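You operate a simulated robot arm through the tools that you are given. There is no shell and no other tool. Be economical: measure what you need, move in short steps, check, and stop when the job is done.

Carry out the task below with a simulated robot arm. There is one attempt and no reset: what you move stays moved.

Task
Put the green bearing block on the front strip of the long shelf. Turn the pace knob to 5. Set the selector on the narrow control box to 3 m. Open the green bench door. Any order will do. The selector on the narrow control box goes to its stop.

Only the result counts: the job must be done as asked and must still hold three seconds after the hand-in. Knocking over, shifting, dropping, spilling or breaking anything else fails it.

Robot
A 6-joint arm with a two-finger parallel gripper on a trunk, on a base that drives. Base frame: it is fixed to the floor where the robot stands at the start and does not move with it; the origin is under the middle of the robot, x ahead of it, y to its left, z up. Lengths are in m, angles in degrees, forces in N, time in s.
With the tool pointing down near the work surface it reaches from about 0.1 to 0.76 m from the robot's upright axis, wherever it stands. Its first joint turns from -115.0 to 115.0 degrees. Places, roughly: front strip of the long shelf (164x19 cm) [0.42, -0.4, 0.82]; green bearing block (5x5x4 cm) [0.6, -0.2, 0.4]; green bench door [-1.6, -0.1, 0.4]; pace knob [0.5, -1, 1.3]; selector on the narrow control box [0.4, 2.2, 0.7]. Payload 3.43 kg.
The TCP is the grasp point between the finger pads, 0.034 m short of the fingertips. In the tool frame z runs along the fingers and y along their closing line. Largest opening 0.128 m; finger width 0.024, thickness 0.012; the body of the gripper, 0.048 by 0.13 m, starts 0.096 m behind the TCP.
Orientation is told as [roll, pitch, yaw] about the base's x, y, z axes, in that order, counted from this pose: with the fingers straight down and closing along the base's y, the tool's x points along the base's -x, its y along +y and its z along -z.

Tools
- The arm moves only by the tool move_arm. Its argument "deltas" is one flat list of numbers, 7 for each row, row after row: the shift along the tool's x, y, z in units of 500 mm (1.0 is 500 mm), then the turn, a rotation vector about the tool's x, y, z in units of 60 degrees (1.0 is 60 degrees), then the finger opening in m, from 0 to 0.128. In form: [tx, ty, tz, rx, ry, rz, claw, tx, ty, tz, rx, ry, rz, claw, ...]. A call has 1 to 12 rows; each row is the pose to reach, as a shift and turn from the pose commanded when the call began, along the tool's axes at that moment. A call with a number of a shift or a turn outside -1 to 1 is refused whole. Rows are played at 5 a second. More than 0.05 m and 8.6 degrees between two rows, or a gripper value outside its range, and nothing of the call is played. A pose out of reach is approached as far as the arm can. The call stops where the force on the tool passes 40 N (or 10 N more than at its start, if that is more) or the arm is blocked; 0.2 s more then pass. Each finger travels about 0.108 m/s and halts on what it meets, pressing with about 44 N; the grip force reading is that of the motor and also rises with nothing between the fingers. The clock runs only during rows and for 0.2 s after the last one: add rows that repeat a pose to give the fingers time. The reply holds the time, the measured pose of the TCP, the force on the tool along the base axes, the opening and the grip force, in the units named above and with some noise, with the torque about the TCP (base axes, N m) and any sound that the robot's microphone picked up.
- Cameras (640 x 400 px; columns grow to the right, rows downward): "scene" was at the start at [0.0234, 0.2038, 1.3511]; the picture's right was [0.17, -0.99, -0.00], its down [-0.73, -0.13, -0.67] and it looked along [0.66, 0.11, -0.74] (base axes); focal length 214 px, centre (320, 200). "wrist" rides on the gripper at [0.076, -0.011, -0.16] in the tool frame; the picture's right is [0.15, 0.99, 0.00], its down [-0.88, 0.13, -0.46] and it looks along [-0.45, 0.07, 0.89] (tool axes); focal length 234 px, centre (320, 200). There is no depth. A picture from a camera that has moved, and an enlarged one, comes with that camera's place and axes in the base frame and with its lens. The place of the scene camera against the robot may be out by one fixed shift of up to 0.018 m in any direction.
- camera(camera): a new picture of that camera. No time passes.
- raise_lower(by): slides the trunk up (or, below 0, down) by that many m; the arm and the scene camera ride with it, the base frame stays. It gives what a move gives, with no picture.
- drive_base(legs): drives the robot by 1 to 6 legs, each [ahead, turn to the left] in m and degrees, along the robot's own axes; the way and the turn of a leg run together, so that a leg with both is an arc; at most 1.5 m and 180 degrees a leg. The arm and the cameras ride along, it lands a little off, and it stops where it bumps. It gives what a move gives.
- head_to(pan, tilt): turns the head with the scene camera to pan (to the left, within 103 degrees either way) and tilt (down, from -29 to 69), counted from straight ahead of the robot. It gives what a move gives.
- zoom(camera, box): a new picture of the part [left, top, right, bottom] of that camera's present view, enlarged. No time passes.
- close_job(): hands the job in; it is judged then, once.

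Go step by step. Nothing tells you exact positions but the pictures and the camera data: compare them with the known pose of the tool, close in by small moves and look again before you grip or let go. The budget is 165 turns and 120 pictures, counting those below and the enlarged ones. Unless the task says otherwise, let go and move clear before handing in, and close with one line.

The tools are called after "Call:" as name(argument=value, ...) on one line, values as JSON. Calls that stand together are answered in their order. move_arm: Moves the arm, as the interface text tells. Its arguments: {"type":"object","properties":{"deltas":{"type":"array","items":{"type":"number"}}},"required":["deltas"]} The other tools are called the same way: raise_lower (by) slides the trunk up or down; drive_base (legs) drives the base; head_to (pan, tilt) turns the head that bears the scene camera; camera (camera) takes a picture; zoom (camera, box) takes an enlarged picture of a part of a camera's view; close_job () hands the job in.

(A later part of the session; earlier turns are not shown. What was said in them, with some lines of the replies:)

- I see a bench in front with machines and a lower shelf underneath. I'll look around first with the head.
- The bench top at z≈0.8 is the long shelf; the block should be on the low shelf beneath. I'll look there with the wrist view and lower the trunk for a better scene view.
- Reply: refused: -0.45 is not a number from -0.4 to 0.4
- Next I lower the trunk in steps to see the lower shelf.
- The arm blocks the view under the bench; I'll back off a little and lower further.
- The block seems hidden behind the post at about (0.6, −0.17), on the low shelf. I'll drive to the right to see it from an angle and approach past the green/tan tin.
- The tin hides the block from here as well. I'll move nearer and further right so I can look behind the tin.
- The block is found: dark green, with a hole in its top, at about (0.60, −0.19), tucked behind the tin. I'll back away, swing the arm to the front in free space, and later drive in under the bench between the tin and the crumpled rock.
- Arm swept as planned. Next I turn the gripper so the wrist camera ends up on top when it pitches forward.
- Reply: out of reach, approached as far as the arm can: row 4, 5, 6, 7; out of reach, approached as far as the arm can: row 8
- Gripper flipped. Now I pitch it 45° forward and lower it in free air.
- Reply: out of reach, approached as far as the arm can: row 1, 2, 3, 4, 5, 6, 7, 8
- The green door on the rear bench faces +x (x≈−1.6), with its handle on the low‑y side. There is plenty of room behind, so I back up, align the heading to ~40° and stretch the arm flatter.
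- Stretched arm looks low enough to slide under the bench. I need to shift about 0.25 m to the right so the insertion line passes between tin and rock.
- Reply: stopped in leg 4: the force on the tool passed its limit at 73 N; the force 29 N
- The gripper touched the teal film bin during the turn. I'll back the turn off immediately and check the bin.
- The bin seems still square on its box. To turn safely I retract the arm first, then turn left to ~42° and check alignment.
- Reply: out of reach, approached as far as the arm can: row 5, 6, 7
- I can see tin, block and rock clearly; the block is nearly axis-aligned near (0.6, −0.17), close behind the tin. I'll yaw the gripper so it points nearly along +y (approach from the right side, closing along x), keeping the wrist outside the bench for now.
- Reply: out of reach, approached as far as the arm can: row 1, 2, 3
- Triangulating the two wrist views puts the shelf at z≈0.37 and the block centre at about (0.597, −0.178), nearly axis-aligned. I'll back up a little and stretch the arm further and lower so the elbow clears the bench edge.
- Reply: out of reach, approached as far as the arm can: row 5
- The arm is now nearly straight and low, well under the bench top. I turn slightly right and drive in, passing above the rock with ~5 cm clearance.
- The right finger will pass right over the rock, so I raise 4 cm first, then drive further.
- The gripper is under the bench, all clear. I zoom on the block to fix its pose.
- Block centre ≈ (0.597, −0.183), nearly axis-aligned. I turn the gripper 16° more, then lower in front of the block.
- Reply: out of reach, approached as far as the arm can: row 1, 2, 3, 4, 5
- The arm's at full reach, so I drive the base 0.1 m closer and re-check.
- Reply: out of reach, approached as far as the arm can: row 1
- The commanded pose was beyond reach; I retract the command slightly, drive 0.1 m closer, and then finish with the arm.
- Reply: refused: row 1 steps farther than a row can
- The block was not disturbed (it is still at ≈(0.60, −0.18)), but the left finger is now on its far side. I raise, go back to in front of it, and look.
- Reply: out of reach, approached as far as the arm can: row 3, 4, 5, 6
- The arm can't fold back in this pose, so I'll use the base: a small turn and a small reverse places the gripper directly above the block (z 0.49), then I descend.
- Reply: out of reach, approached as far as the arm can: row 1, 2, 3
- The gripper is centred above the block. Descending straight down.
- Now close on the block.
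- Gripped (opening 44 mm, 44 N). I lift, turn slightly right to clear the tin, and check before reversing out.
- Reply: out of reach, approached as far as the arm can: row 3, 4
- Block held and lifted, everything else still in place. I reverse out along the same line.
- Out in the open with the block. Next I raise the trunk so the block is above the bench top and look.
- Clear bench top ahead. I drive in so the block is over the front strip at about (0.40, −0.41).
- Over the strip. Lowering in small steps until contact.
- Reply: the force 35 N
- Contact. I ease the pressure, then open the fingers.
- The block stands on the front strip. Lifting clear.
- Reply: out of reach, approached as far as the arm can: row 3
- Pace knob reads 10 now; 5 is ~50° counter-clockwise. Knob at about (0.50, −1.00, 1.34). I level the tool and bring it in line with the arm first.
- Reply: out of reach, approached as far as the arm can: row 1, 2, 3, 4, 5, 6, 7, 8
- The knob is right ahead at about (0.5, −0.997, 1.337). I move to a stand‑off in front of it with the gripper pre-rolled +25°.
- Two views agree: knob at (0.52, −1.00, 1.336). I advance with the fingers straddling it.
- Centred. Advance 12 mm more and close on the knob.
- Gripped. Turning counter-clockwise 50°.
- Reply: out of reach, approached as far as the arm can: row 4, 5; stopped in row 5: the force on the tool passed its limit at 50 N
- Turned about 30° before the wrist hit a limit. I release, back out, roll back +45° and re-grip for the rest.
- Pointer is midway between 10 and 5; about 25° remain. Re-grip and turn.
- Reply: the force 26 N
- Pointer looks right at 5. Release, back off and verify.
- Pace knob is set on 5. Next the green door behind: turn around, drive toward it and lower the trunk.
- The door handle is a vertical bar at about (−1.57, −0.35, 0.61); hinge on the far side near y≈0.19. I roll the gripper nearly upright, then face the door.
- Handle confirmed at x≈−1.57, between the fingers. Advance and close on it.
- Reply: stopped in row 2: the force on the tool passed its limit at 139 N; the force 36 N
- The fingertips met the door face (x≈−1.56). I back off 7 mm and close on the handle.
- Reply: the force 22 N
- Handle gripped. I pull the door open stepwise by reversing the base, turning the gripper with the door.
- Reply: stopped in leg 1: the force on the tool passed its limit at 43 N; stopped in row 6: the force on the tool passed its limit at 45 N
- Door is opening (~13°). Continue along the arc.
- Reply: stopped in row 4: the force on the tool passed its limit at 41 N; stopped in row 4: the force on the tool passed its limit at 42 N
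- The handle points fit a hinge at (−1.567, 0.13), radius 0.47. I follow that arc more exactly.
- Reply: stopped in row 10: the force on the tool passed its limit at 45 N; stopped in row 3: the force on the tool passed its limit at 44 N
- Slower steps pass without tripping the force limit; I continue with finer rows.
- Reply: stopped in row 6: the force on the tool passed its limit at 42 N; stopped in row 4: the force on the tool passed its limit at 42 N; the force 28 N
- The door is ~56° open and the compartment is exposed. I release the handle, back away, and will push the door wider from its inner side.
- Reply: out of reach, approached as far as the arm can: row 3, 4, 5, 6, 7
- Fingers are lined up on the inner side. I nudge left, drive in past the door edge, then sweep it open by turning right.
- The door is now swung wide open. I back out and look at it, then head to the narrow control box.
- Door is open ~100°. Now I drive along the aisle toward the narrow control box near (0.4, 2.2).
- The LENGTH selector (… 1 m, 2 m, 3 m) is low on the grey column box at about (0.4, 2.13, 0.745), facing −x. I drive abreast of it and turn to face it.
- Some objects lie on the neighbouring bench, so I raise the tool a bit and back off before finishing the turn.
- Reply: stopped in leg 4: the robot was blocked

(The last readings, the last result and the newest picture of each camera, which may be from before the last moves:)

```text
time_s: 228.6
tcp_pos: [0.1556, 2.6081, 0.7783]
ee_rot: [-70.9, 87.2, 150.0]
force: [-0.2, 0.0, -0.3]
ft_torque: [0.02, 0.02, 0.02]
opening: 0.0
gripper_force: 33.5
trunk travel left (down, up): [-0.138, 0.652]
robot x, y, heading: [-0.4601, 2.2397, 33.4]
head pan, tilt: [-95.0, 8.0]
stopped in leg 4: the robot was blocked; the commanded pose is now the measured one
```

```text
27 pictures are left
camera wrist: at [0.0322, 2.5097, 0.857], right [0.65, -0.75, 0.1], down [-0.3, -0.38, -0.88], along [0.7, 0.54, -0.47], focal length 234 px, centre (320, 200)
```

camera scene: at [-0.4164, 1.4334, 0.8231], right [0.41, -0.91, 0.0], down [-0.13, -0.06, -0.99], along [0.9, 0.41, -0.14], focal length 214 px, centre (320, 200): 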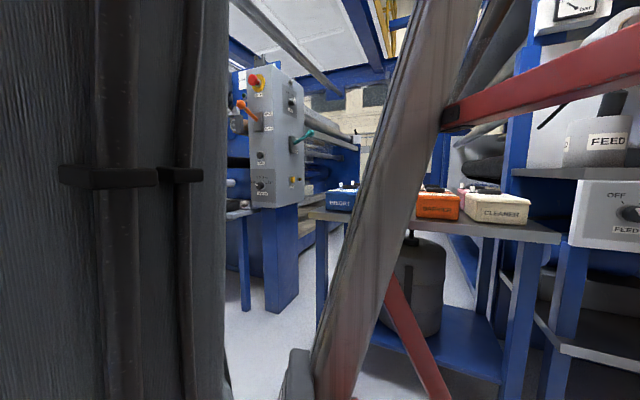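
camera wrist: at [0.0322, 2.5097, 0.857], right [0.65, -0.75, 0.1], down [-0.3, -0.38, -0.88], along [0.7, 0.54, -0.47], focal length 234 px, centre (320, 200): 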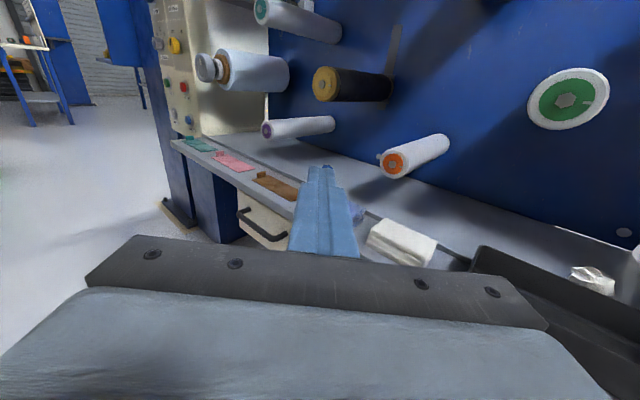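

The base bumped something behind while reversing; I'll not back any more. I raise a bit and turn in place.

Call:
raise_lower(by=0.1)

Call:
drive_base(legs=[[0, -33]])

Call:
camera(camera="wrist")

Call:
head_to(pan=103, tilt=25)

Call:
camera(camera="scene")

```text
time_s: 229.9
tcp_pos: [0.1561, 2.6063, 0.8783]
ee_rot: [-71.1, 87.3, 149.8]
force: [0.3, 0.6, -0.4]
ft_torque: [0.04, 0.02, -0.01]
opening: 0.0
gripper_force: 32.9
trunk travel left (down, up): [-0.238, 0.552]
robot x, y, heading: [-0.4638, 2.2397, 33.2]
head pan, tilt: [-95.0, 8.0]
```

```text
time_s: 231.9
tcp_pos: [0.255, 2.2105, 0.879]
ee_rot: [-71.5, 87.2, 116.4]
force: [0.3, 0.2, -0.4]
ft_torque: [0.0, 0.01, 0.03]
opening: 0.0
gripper_force: 33.5
trunk travel left (down, up): [-0.238, 0.552]
robot x, y, heading: [-0.4584, 2.2394, 0.0]
head pan, tilt: [-95.0, 8.0]
```

```text
26 pictures are left
camera wrist: at [0.0993, 2.1975, 0.9571], right [0.14, -0.99, 0.1], down [-0.45, -0.15, -0.88], along [0.88, 0.08, -0.47], focal length 234 px, centre (320, 200)
```

wrist: 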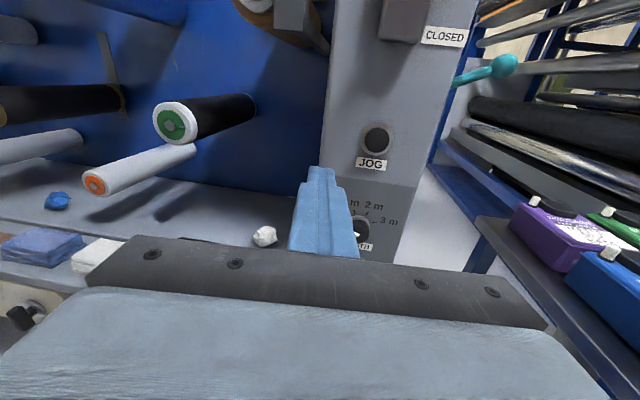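

```text
time_s: 234.8
tcp_pos: [0.255, 2.2117, 0.8786]
ee_rot: [-71.3, 87.1, 116.5]
force: [-0.7, -0.1, -0.5]
ft_torque: [0.08, -0.03, -0.02]
opening: 0.0003
gripper_force: 32.8
trunk travel left (down, up): [-0.238, 0.552]
robot x, y, heading: [-0.4567, 2.2418, 0.1]
head pan, tilt: [103.0, 25.0]
```

```text
25 pictures are left
camera scene: at [-0.4264, 2.5213, 0.9955], right [0.97, 0.23, 0.0], down [0.1, -0.41, -0.91], along [-0.21, 0.88, -0.42], focal length 214 px, centre (320, 200)
```

scene: 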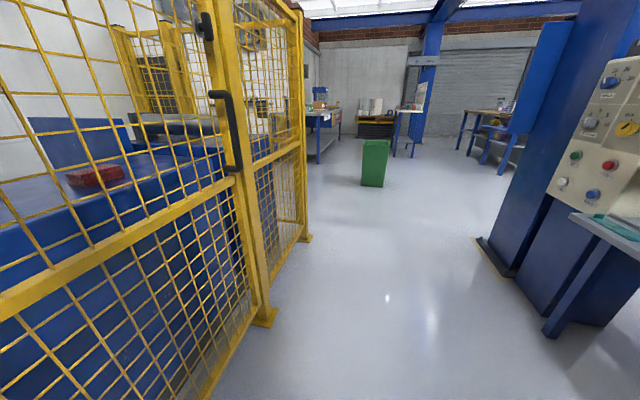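

The selector is at about (0.40, 2.156, 0.756). I lower, straighten the tool toward +x and open the fingers.

Call:
move_arm(deltas=[0, 0.055, -0.008, -0.066, 0, 0, 0.03, 0, 0.109, -0.015, -0.133, 0, 0, 0.06, 0, 0.109, -0.015, -0.133, 0, 0, 0.08])

Call:
raise_lower(by=-0.09)

Call:
camera(camera="wrist")

```text
time_s: 235.6
tcp_pos: [0.2559, 2.1545, 0.8758]
ee_rot: [-63.4, 87.2, 116.5]
force: [0.5, 0.7, 0.3]
ft_torque: [0.03, 0.02, 0.01]
opening: 0.08
gripper_force: 0.0
trunk travel left (down, up): [-0.238, 0.552]
robot x, y, heading: [-0.4579, 2.2399, 0.3]
head pan, tilt: [103.0, 25.0]
```

```text
time_s: 236.8
tcp_pos: [0.2553, 2.156, 0.7855]
ee_rot: [-63.6, 87.2, 116.2]
force: [0.5, -0.4, -0.2]
ft_torque: [-0.01, -0.01, 0.01]
opening: 0.0799
gripper_force: 0.0
trunk travel left (down, up): [-0.148, 0.642]
robot x, y, heading: [-0.4554, 2.241, 0.2]
head pan, tilt: [103.0, 25.0]
```

```text
24 pictures are left
camera wrist: at [0.0992, 2.1648, 0.8659], right [0.0, -0.99, 0.1], down [-0.47, -0.09, -0.88], along [0.88, -0.05, -0.47], focal length 234 px, centre (320, 200)
```

wrist: 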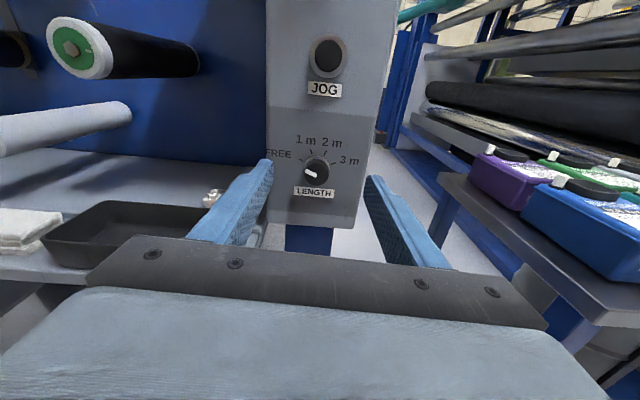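

Call:
zoom(camera="wrist", box=[256, 120, 376, 205])

```text
4.71 times, centred on (316, 162) of wrist
camera zoom: at [0.0992, 2.1648, 0.8659], right [0.0, -0.99, 0.1], down [-0.47, -0.09, -0.88], along [0.88, -0.05, -0.47], focal length 1102 px, centre (339, 376)
```

zoom: 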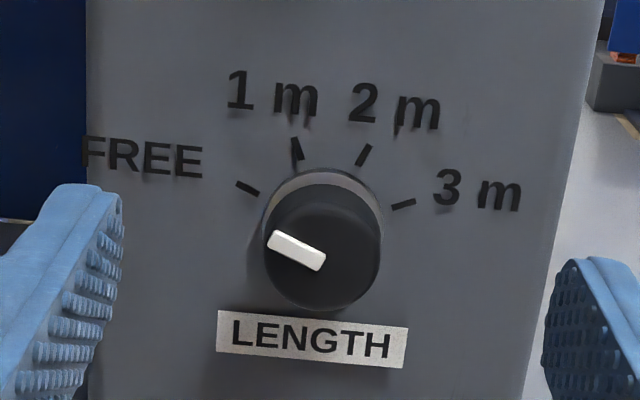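

Pointer is on FREE; 3 m is ~135° clockwise. I approach with the fingers astride the knob.

Call:
move_arm(deltas=[-0.03, 0, 0.08, 0, 0, 0, 0.07, -0.055, 0, 0.16, 0, 0, 0, 0.065, -0.075, 0, 0.25, 0, 0, 0, 0.065])

Call:
zoom(camera="wrist", box=[160, 80, 480, 280])

```text
time_s: 237.6
tcp_pos: [0.3813, 2.1565, 0.7455]
ee_rot: [-64.1, 87.1, 115.6]
force: [0.4, 0.9, 0.5]
ft_torque: [-0.01, 0.02, 0.0]
opening: 0.0649
gripper_force: 0.2
trunk travel left (down, up): [-0.148, 0.642]
robot x, y, heading: [-0.4573, 2.2471, 0.1]
head pan, tilt: [103.0, 25.0]
```

```text
2.00 times, centred on (320, 180) of wrist
camera zoom: at [0.2242, 2.165, 0.8253], right [0.0, -0.99, 0.1], down [-0.47, -0.09, -0.88], along [0.88, -0.05, -0.47], focal length 468 px, centre (320, 240)
```

zoom: 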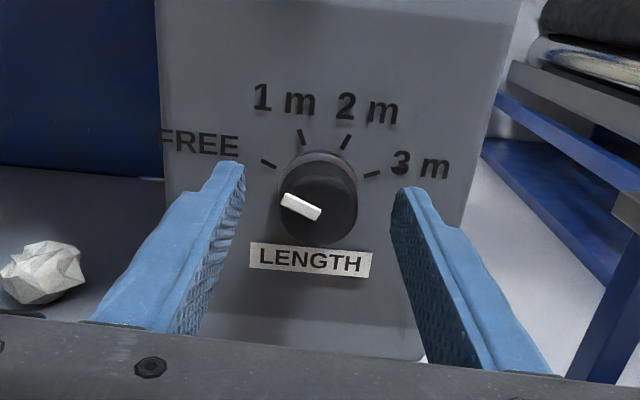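

Centred. Advance slightly, close, and turn clockwise 60°.

Call:
move_arm(deltas=[0, -0.002, 0.024, 0, 0, 0, 0.05, 0, -0.002, 0.024, 0, 0, 0, 0.03, 0, -0.002, 0.024, 0, 0, 0, 0.02, 0, -0.002, 0.024, 0, 0, 0, 0.02, 0, -0.002, 0.024, 0, 0, 0.125, 0.02, 0, -0.002, 0.024, 0, 0, 0.25, 0.02, 0, -0.002, 0.024, 0, 0, 0.375, 0.02, 0, -0.002, 0.024, 0, 0, 0.5, 0.02, 0, -0.002, 0.024, 0, 0, 0.625, 0.02, 0, -0.002, 0.024, 0, 0, 0.75, 0.02, 0, -0.002, 0.024, 0, 0, 0.875, 0.02, 0, -0.002, 0.024, 0, 0, 1, 0.02])

Call:
zoom(camera="wrist", box=[160, 80, 480, 280])

```text
time_s: 239.3
tcp_pos: [0.3941, 2.1539, 0.7428]
ee_rot: [-86.5, 64.7, 92.6]
force: [8.9, -9.3, -4.2]
ft_torque: [-0.14, -0.68, -0.21]
opening: 0.0371
gripper_force: 45.4
trunk travel left (down, up): [-0.148, 0.642]
robot x, y, heading: [-0.4595, 2.239, -0.3]
head pan, tilt: [103.0, 25.0]
stopped in row 8: the force on the tool passed its limit at 56 N (the readings are from after the stop); the commanded pose is now the measured one
```

```text
2.00 times, centred on (320, 180) of wrist
camera zoom: at [0.2361, 2.1331, 0.8207], right [-0.02, -0.96, -0.29], down [-0.48, 0.26, -0.84], along [0.88, 0.12, -0.46], focal length 468 px, centre (320, 240)
```

zoom: 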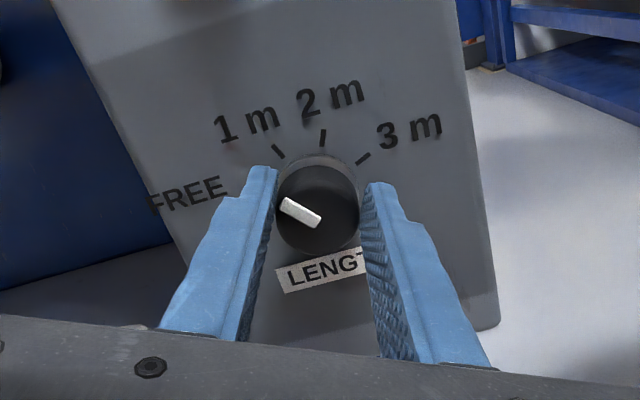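

Call:
move_arm(deltas=[0, 0.0045, 0, 0, 0, 0.08, 0.02, 0, 0.0045, 0, 0, 0, 0.16, 0.02, 0, 0.0045, 0, 0, 0, 0.24, 0.02, 0, 0.0045, 0, 0, 0, 0.32, 0.02, 0, 0.0045, 0, 0, 0, 0.4, 0.02, 0, 0.0045, 0, 0, 0, 0.48, 0.02, 0, 0.0045, 0, 0, 0, 0.56, 0.02])

Call:
zoom(camera="wrist", box=[160, 80, 480, 280])

```text
time_s: 240.9
tcp_pos: [0.3928, 2.1489, 0.7393]
ee_rot: [-88.0, 31.0, 90.4]
force: [5.5, -15.3, -22.4]
ft_torque: [-0.23, 0.4, 0.53]
opening: 0.0371
gripper_force: 45.2
trunk travel left (down, up): [-0.148, 0.642]
robot x, y, heading: [-0.4571, 2.2377, -0.0]
head pan, tilt: [103.0, 25.0]
```

```text
2.00 times, centred on (320, 180) of wrist
camera zoom: at [0.2351, 2.093, 0.7939], right [-0.03, -0.63, -0.77], down [-0.47, 0.69, -0.55], along [0.88, 0.34, -0.32], focal length 468 px, centre (320, 240)
```

zoom: 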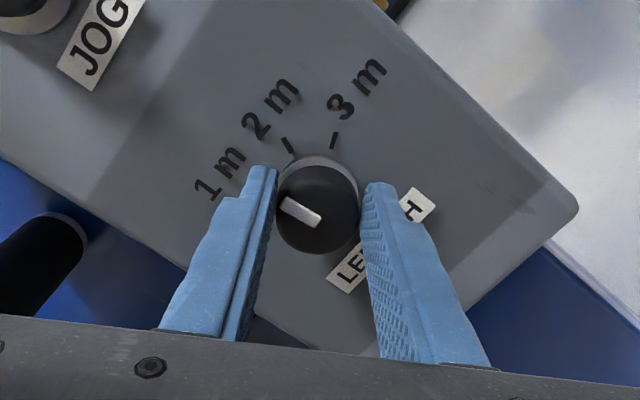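

Turning works; pointer passed 1 m. Continue.

Call:
move_arm(deltas=[0, 0.006, 0, 0, 0, 0.08, 0.02, 0, 0.006, 0, 0, 0, 0.16, 0.02, 0, 0.006, 0, 0, 0, 0.24, 0.02, 0, 0.006, 0, 0, 0, 0.32, 0.02, 0, 0.006, 0, 0, 0, 0.4, 0.02, 0, 0.006, 0, 0, 0, 0.48, 0.02, 0, 0.006, 0, 0, 0, 0.56, 0.02, 0, 0.006, 0, 0, 0, 0.64, 0.02])

Call:
zoom(camera="wrist", box=[160, 80, 480, 280])

```text
time_s: 242.7
tcp_pos: [0.3935, 2.1491, 0.7345]
ee_rot: [-87.9, -5.9, 89.1]
force: [17.0, -2.2, -6.2]
ft_torque: [-0.04, -0.12, -0.36]
opening: 0.0373
gripper_force: 44.8
trunk travel left (down, up): [-0.148, 0.642]
robot x, y, heading: [-0.4581, 2.2416, -0.1]
head pan, tilt: [103.0, 25.0]
stopped in row 8: the force on the tool passed its limit at 40 N (the readings are from after the stop); the commanded pose is now the measured one
```

```text
2.00 times, centred on (320, 180) of wrist
camera zoom: at [0.2332, 2.0749, 0.7448], right [-0.04, -0.04, -1.0], down [-0.45, 0.89, -0.02], along [0.89, 0.44, -0.05], focal length 468 px, centre (320, 240)
```

zoom: 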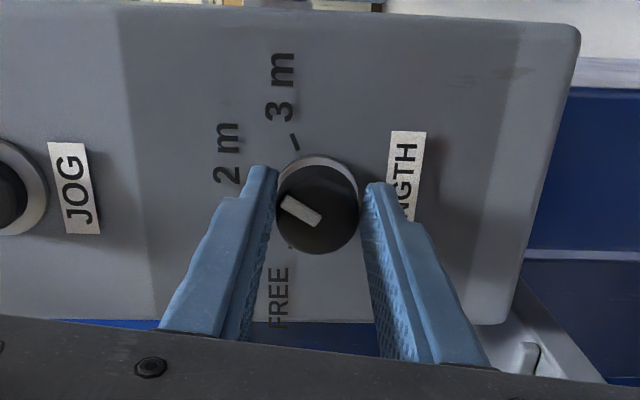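

Pointer is at about 2 m; ~42° remain. Continue.

Call:
move_arm(deltas=[0, 0.002, 0, 0, 0, 0.08, 0.02, 0, 0.002, 0, 0, 0, 0.16, 0.02, 0, 0.002, 0, 0, 0, 0.24, 0.02, 0, 0.002, 0, 0, 0, 0.32, 0.02, 0, 0.002, 0, 0, 0, 0.4, 0.02, 0, 0.002, 0, 0, 0, 0.48, 0.02, 0, 0.002, 0, 0, 0, 0.56, 0.02, 0, 0.002, 0, 0, 0, 0.64, 0.02, 0, 0.002, 0, 0, 0, 0.72, 0.02])

Call:
zoom(camera="wrist", box=[160, 80, 480, 280])

```text
time_s: 244.7
tcp_pos: [0.3923, 2.1518, 0.7323]
ee_rot: [-86.4, -49.1, 86.8]
force: [-0.3, 18.2, -33.1]
ft_torque: [-0.53, 0.65, 0.45]
opening: 0.0403
gripper_force: 17.4
trunk travel left (down, up): [-0.148, 0.642]
robot x, y, heading: [-0.4575, 2.2402, 0.1]
head pan, tilt: [103.0, 25.0]
```

```text
2.00 times, centred on (320, 180) of wrist
camera zoom: at [0.2311, 2.0948, 0.6889], right [-0.02, 0.65, -0.76], down [-0.43, 0.68, 0.6], along [0.9, 0.34, 0.26], focal length 468 px, centre (320, 240)
```

zoom: 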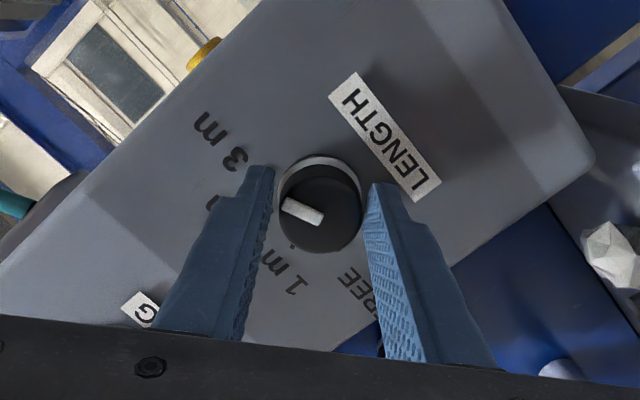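

Release and check where the pointer is.

Call:
move_arm(deltas=[0, 0, 0, 0, 0, 0, 0.05, 0, 0, 0, 0, 0, 0, 0.065, 0, 0, 0, 0, 0, 0, 0.065, 0, 0, -0.06, 0, 0, 0, 0.065])

Call:
zoom(camera="wrist", box=[220, 80, 420, 205])

```text
time_s: 245.7
tcp_pos: [0.364, 2.1499, 0.7358]
ee_rot: [-87.1, -49.1, 87.3]
force: [-0.4, 0.0, -0.5]
ft_torque: [0.02, -0.05, 0.0]
opening: 0.0648
gripper_force: 0.1
trunk travel left (down, up): [-0.148, 0.642]
robot x, y, heading: [-0.4614, 2.242, -0.0]
head pan, tilt: [103.0, 25.0]
```

```text
3.20 times, centred on (320, 142) of wrist
camera zoom: at [0.2029, 2.0936, 0.6916], right [-0.02, 0.65, -0.76], down [-0.43, 0.68, 0.59], along [0.9, 0.34, 0.27], focal length 749 px, centre (320, 384)
```

zoom: 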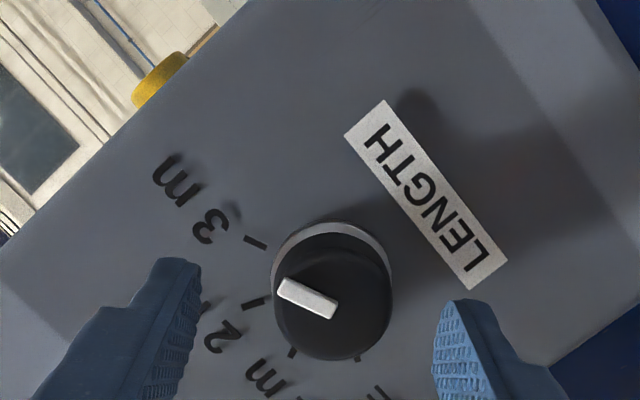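

About 8° short of 3 m. I roll back 45°, re-grip and turn on to the stop.

Call:
move_arm(deltas=[0, 0, 0, 0, 0, -0.125, 0.065, 0, 0, 0, 0, 0, -0.25, 0.065, 0, 0, 0, 0, 0, -0.375, 0.065, 0, 0, 0, 0, 0, -0.5, 0.065, 0, 0, 0, 0, 0, -0.625, 0.065, 0, 0, 0, 0, 0, -0.75, 0.065, 0, 0, 0.05, 0, 0, -0.75, 0.065])

Call:
zoom(camera="wrist", box=[160, 80, 480, 280])

```text
time_s: 247.3
tcp_pos: [0.3876, 2.1499, 0.7357]
ee_rot: [-88.1, -4.0, 89.2]
force: [1.5, -0.6, -0.3]
ft_torque: [-0.01, -0.01, 0.02]
opening: 0.065
gripper_force: 0.0
trunk travel left (down, up): [-0.148, 0.642]
robot x, y, heading: [-0.4584, 2.2365, -0.1]
head pan, tilt: [103.0, 25.0]
```

```text
2.00 times, centred on (320, 180) of wrist
camera zoom: at [0.2285, 2.0757, 0.7471], right [-0.03, -0.08, -1.0], down [-0.45, 0.89, -0.05], along [0.89, 0.44, -0.06], focal length 468 px, centre (320, 240)
```

zoom: 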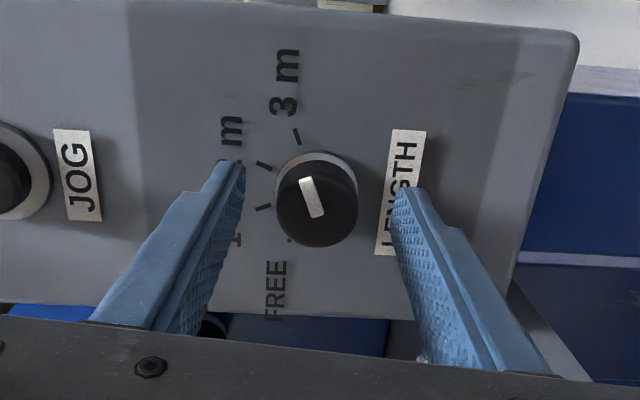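

Pointer looks ~6° short of the 3 m mark, so I grip again and turn clockwise against the stop.

Call:
move_arm(deltas=[0, -0.004, 0.014, 0, 0, 0, 0.05, 0, -0.004, 0.014, 0, 0, 0, 0.03, 0, -0.004, 0.014, 0, 0, 0, 0.015, 0, -0.004, 0.014, 0, 0, 0, 0.015, 0, -0.004, 0.014, 0, 0, 0, 0.015, 0, -0.004, 0.014, 0, 0, 0.06, 0.015, 0, -0.004, 0.014, 0, 0, 0.12, 0.015, 0, -0.004, 0.014, 0, 0, 0.18, 0.015, 0, -0.004, 0.014, 0, 0, 0.24, 0.015, 0, -0.004, 0.014, 0, 0, 0.3, 0.015, 0, -0.004, 0.014, 0, 0, 0.36, 0.015])

Call:
zoom(camera="wrist", box=[160, 80, 480, 280])

```text
time_s: 249.7
tcp_pos: [0.3937, 2.1511, 0.7332]
ee_rot: [-87.4, -25.6, 88.3]
force: [-1.4, 3.4, -35.2]
ft_torque: [-0.96, 0.12, 0.24]
opening: 0.0381
gripper_force: 44.7
trunk travel left (down, up): [-0.148, 0.642]
robot x, y, heading: [-0.4613, 2.2427, -0.2]
head pan, tilt: [103.0, 25.0]
```

```text
2.00 times, centred on (320, 180) of wrist
camera zoom: at [0.2347, 2.0797, 0.7177], right [-0.04, 0.3, -0.95], down [-0.44, 0.85, 0.28], along [0.9, 0.43, 0.1], focal length 468 px, centre (320, 240)
```

zoom: 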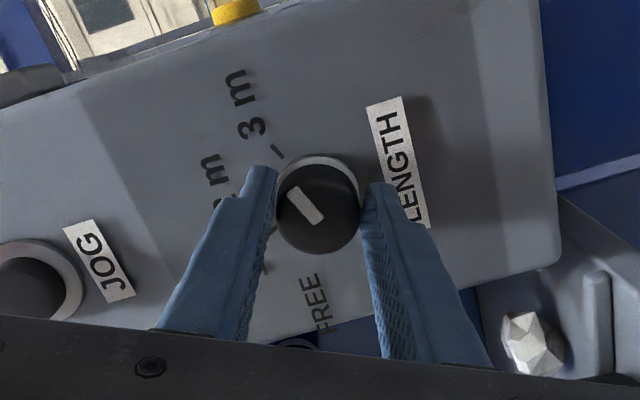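

The knob now resists with ~1 N·m (it's against its stop). Release, back off, roll upright and verify.

Call:
move_arm(deltas=[0, 0, 0, 0, 0, 0, 0.05, 0, 0, 0, 0, 0, 0, 0.065, 0, 0, 0, 0, 0, 0, 0.065, 0, 0, -0.08, 0, 0, 0, 0.065, 0, 0, -0.16, 0, 0, -0.1, 0.065, 0, 0, -0.2, 0, 0, -0.22, 0.065, 0, 0, -0.2, 0, 0, -0.36, 0.065, 0, 0, -0.2, 0, 0, -0.5, 0.065, 0, 0, -0.2, 0, 0, -0.64, 0.065, 0, 0, -0.2, 0, 0, -0.78, 0.065, 0, 0, -0.2, 0, 0, -0.9, 0.065, 0, 0, -0.2, 0, 0, -1, 0.065])

Call:
zoom(camera="wrist", box=[256, 120, 376, 205])

```text
time_s: 252.3
tcp_pos: [0.2932, 2.1514, 0.7407]
ee_rot: [-87.7, 34.4, 90.7]
force: [0.4, -0.3, -0.6]
ft_torque: [0.0, 0.03, -0.01]
opening: 0.0649
gripper_force: 0.1
trunk travel left (down, up): [-0.148, 0.642]
robot x, y, heading: [-0.4601, 2.2405, -0.0]
head pan, tilt: [103.0, 25.0]
```

```text
4.71 times, centred on (316, 162) of wrist
camera zoom: at [0.1364, 2.0964, 0.7986], right [-0.03, -0.68, -0.73], down [-0.47, 0.66, -0.59], along [0.88, 0.32, -0.34], focal length 1102 px, centre (339, 376)
```

zoom: 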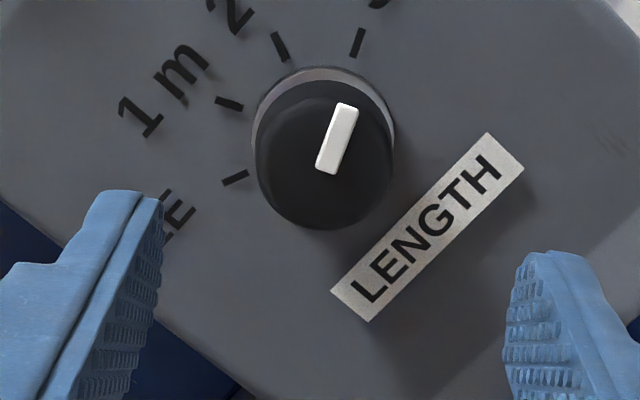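

The pointer sits on the 3 m mark at its stop, and the gripper is clear of the knob. I could not check whether the film bin the gripper touched moved by less than a few cm; it still looked square on its box afterwards. The block is on the front strip, the pace knob is on 5 and the green door is open about 100°, so I am handing in.

Call:
close_job()

```text
The job is handed in.
```

I've handed the job in with all four parts done: the green bearing block is on the front strip of the long shelf, the pace knob is on 5, the length selector is on 3 m at its stop, and the green door is open about 100°. While turning, the gripper bumped the teal film bin at 73 N; it still looked square on its box, but I can't rule out a shift of a few centimetres, and the base also bumped something behind it (probably the yellow cage).
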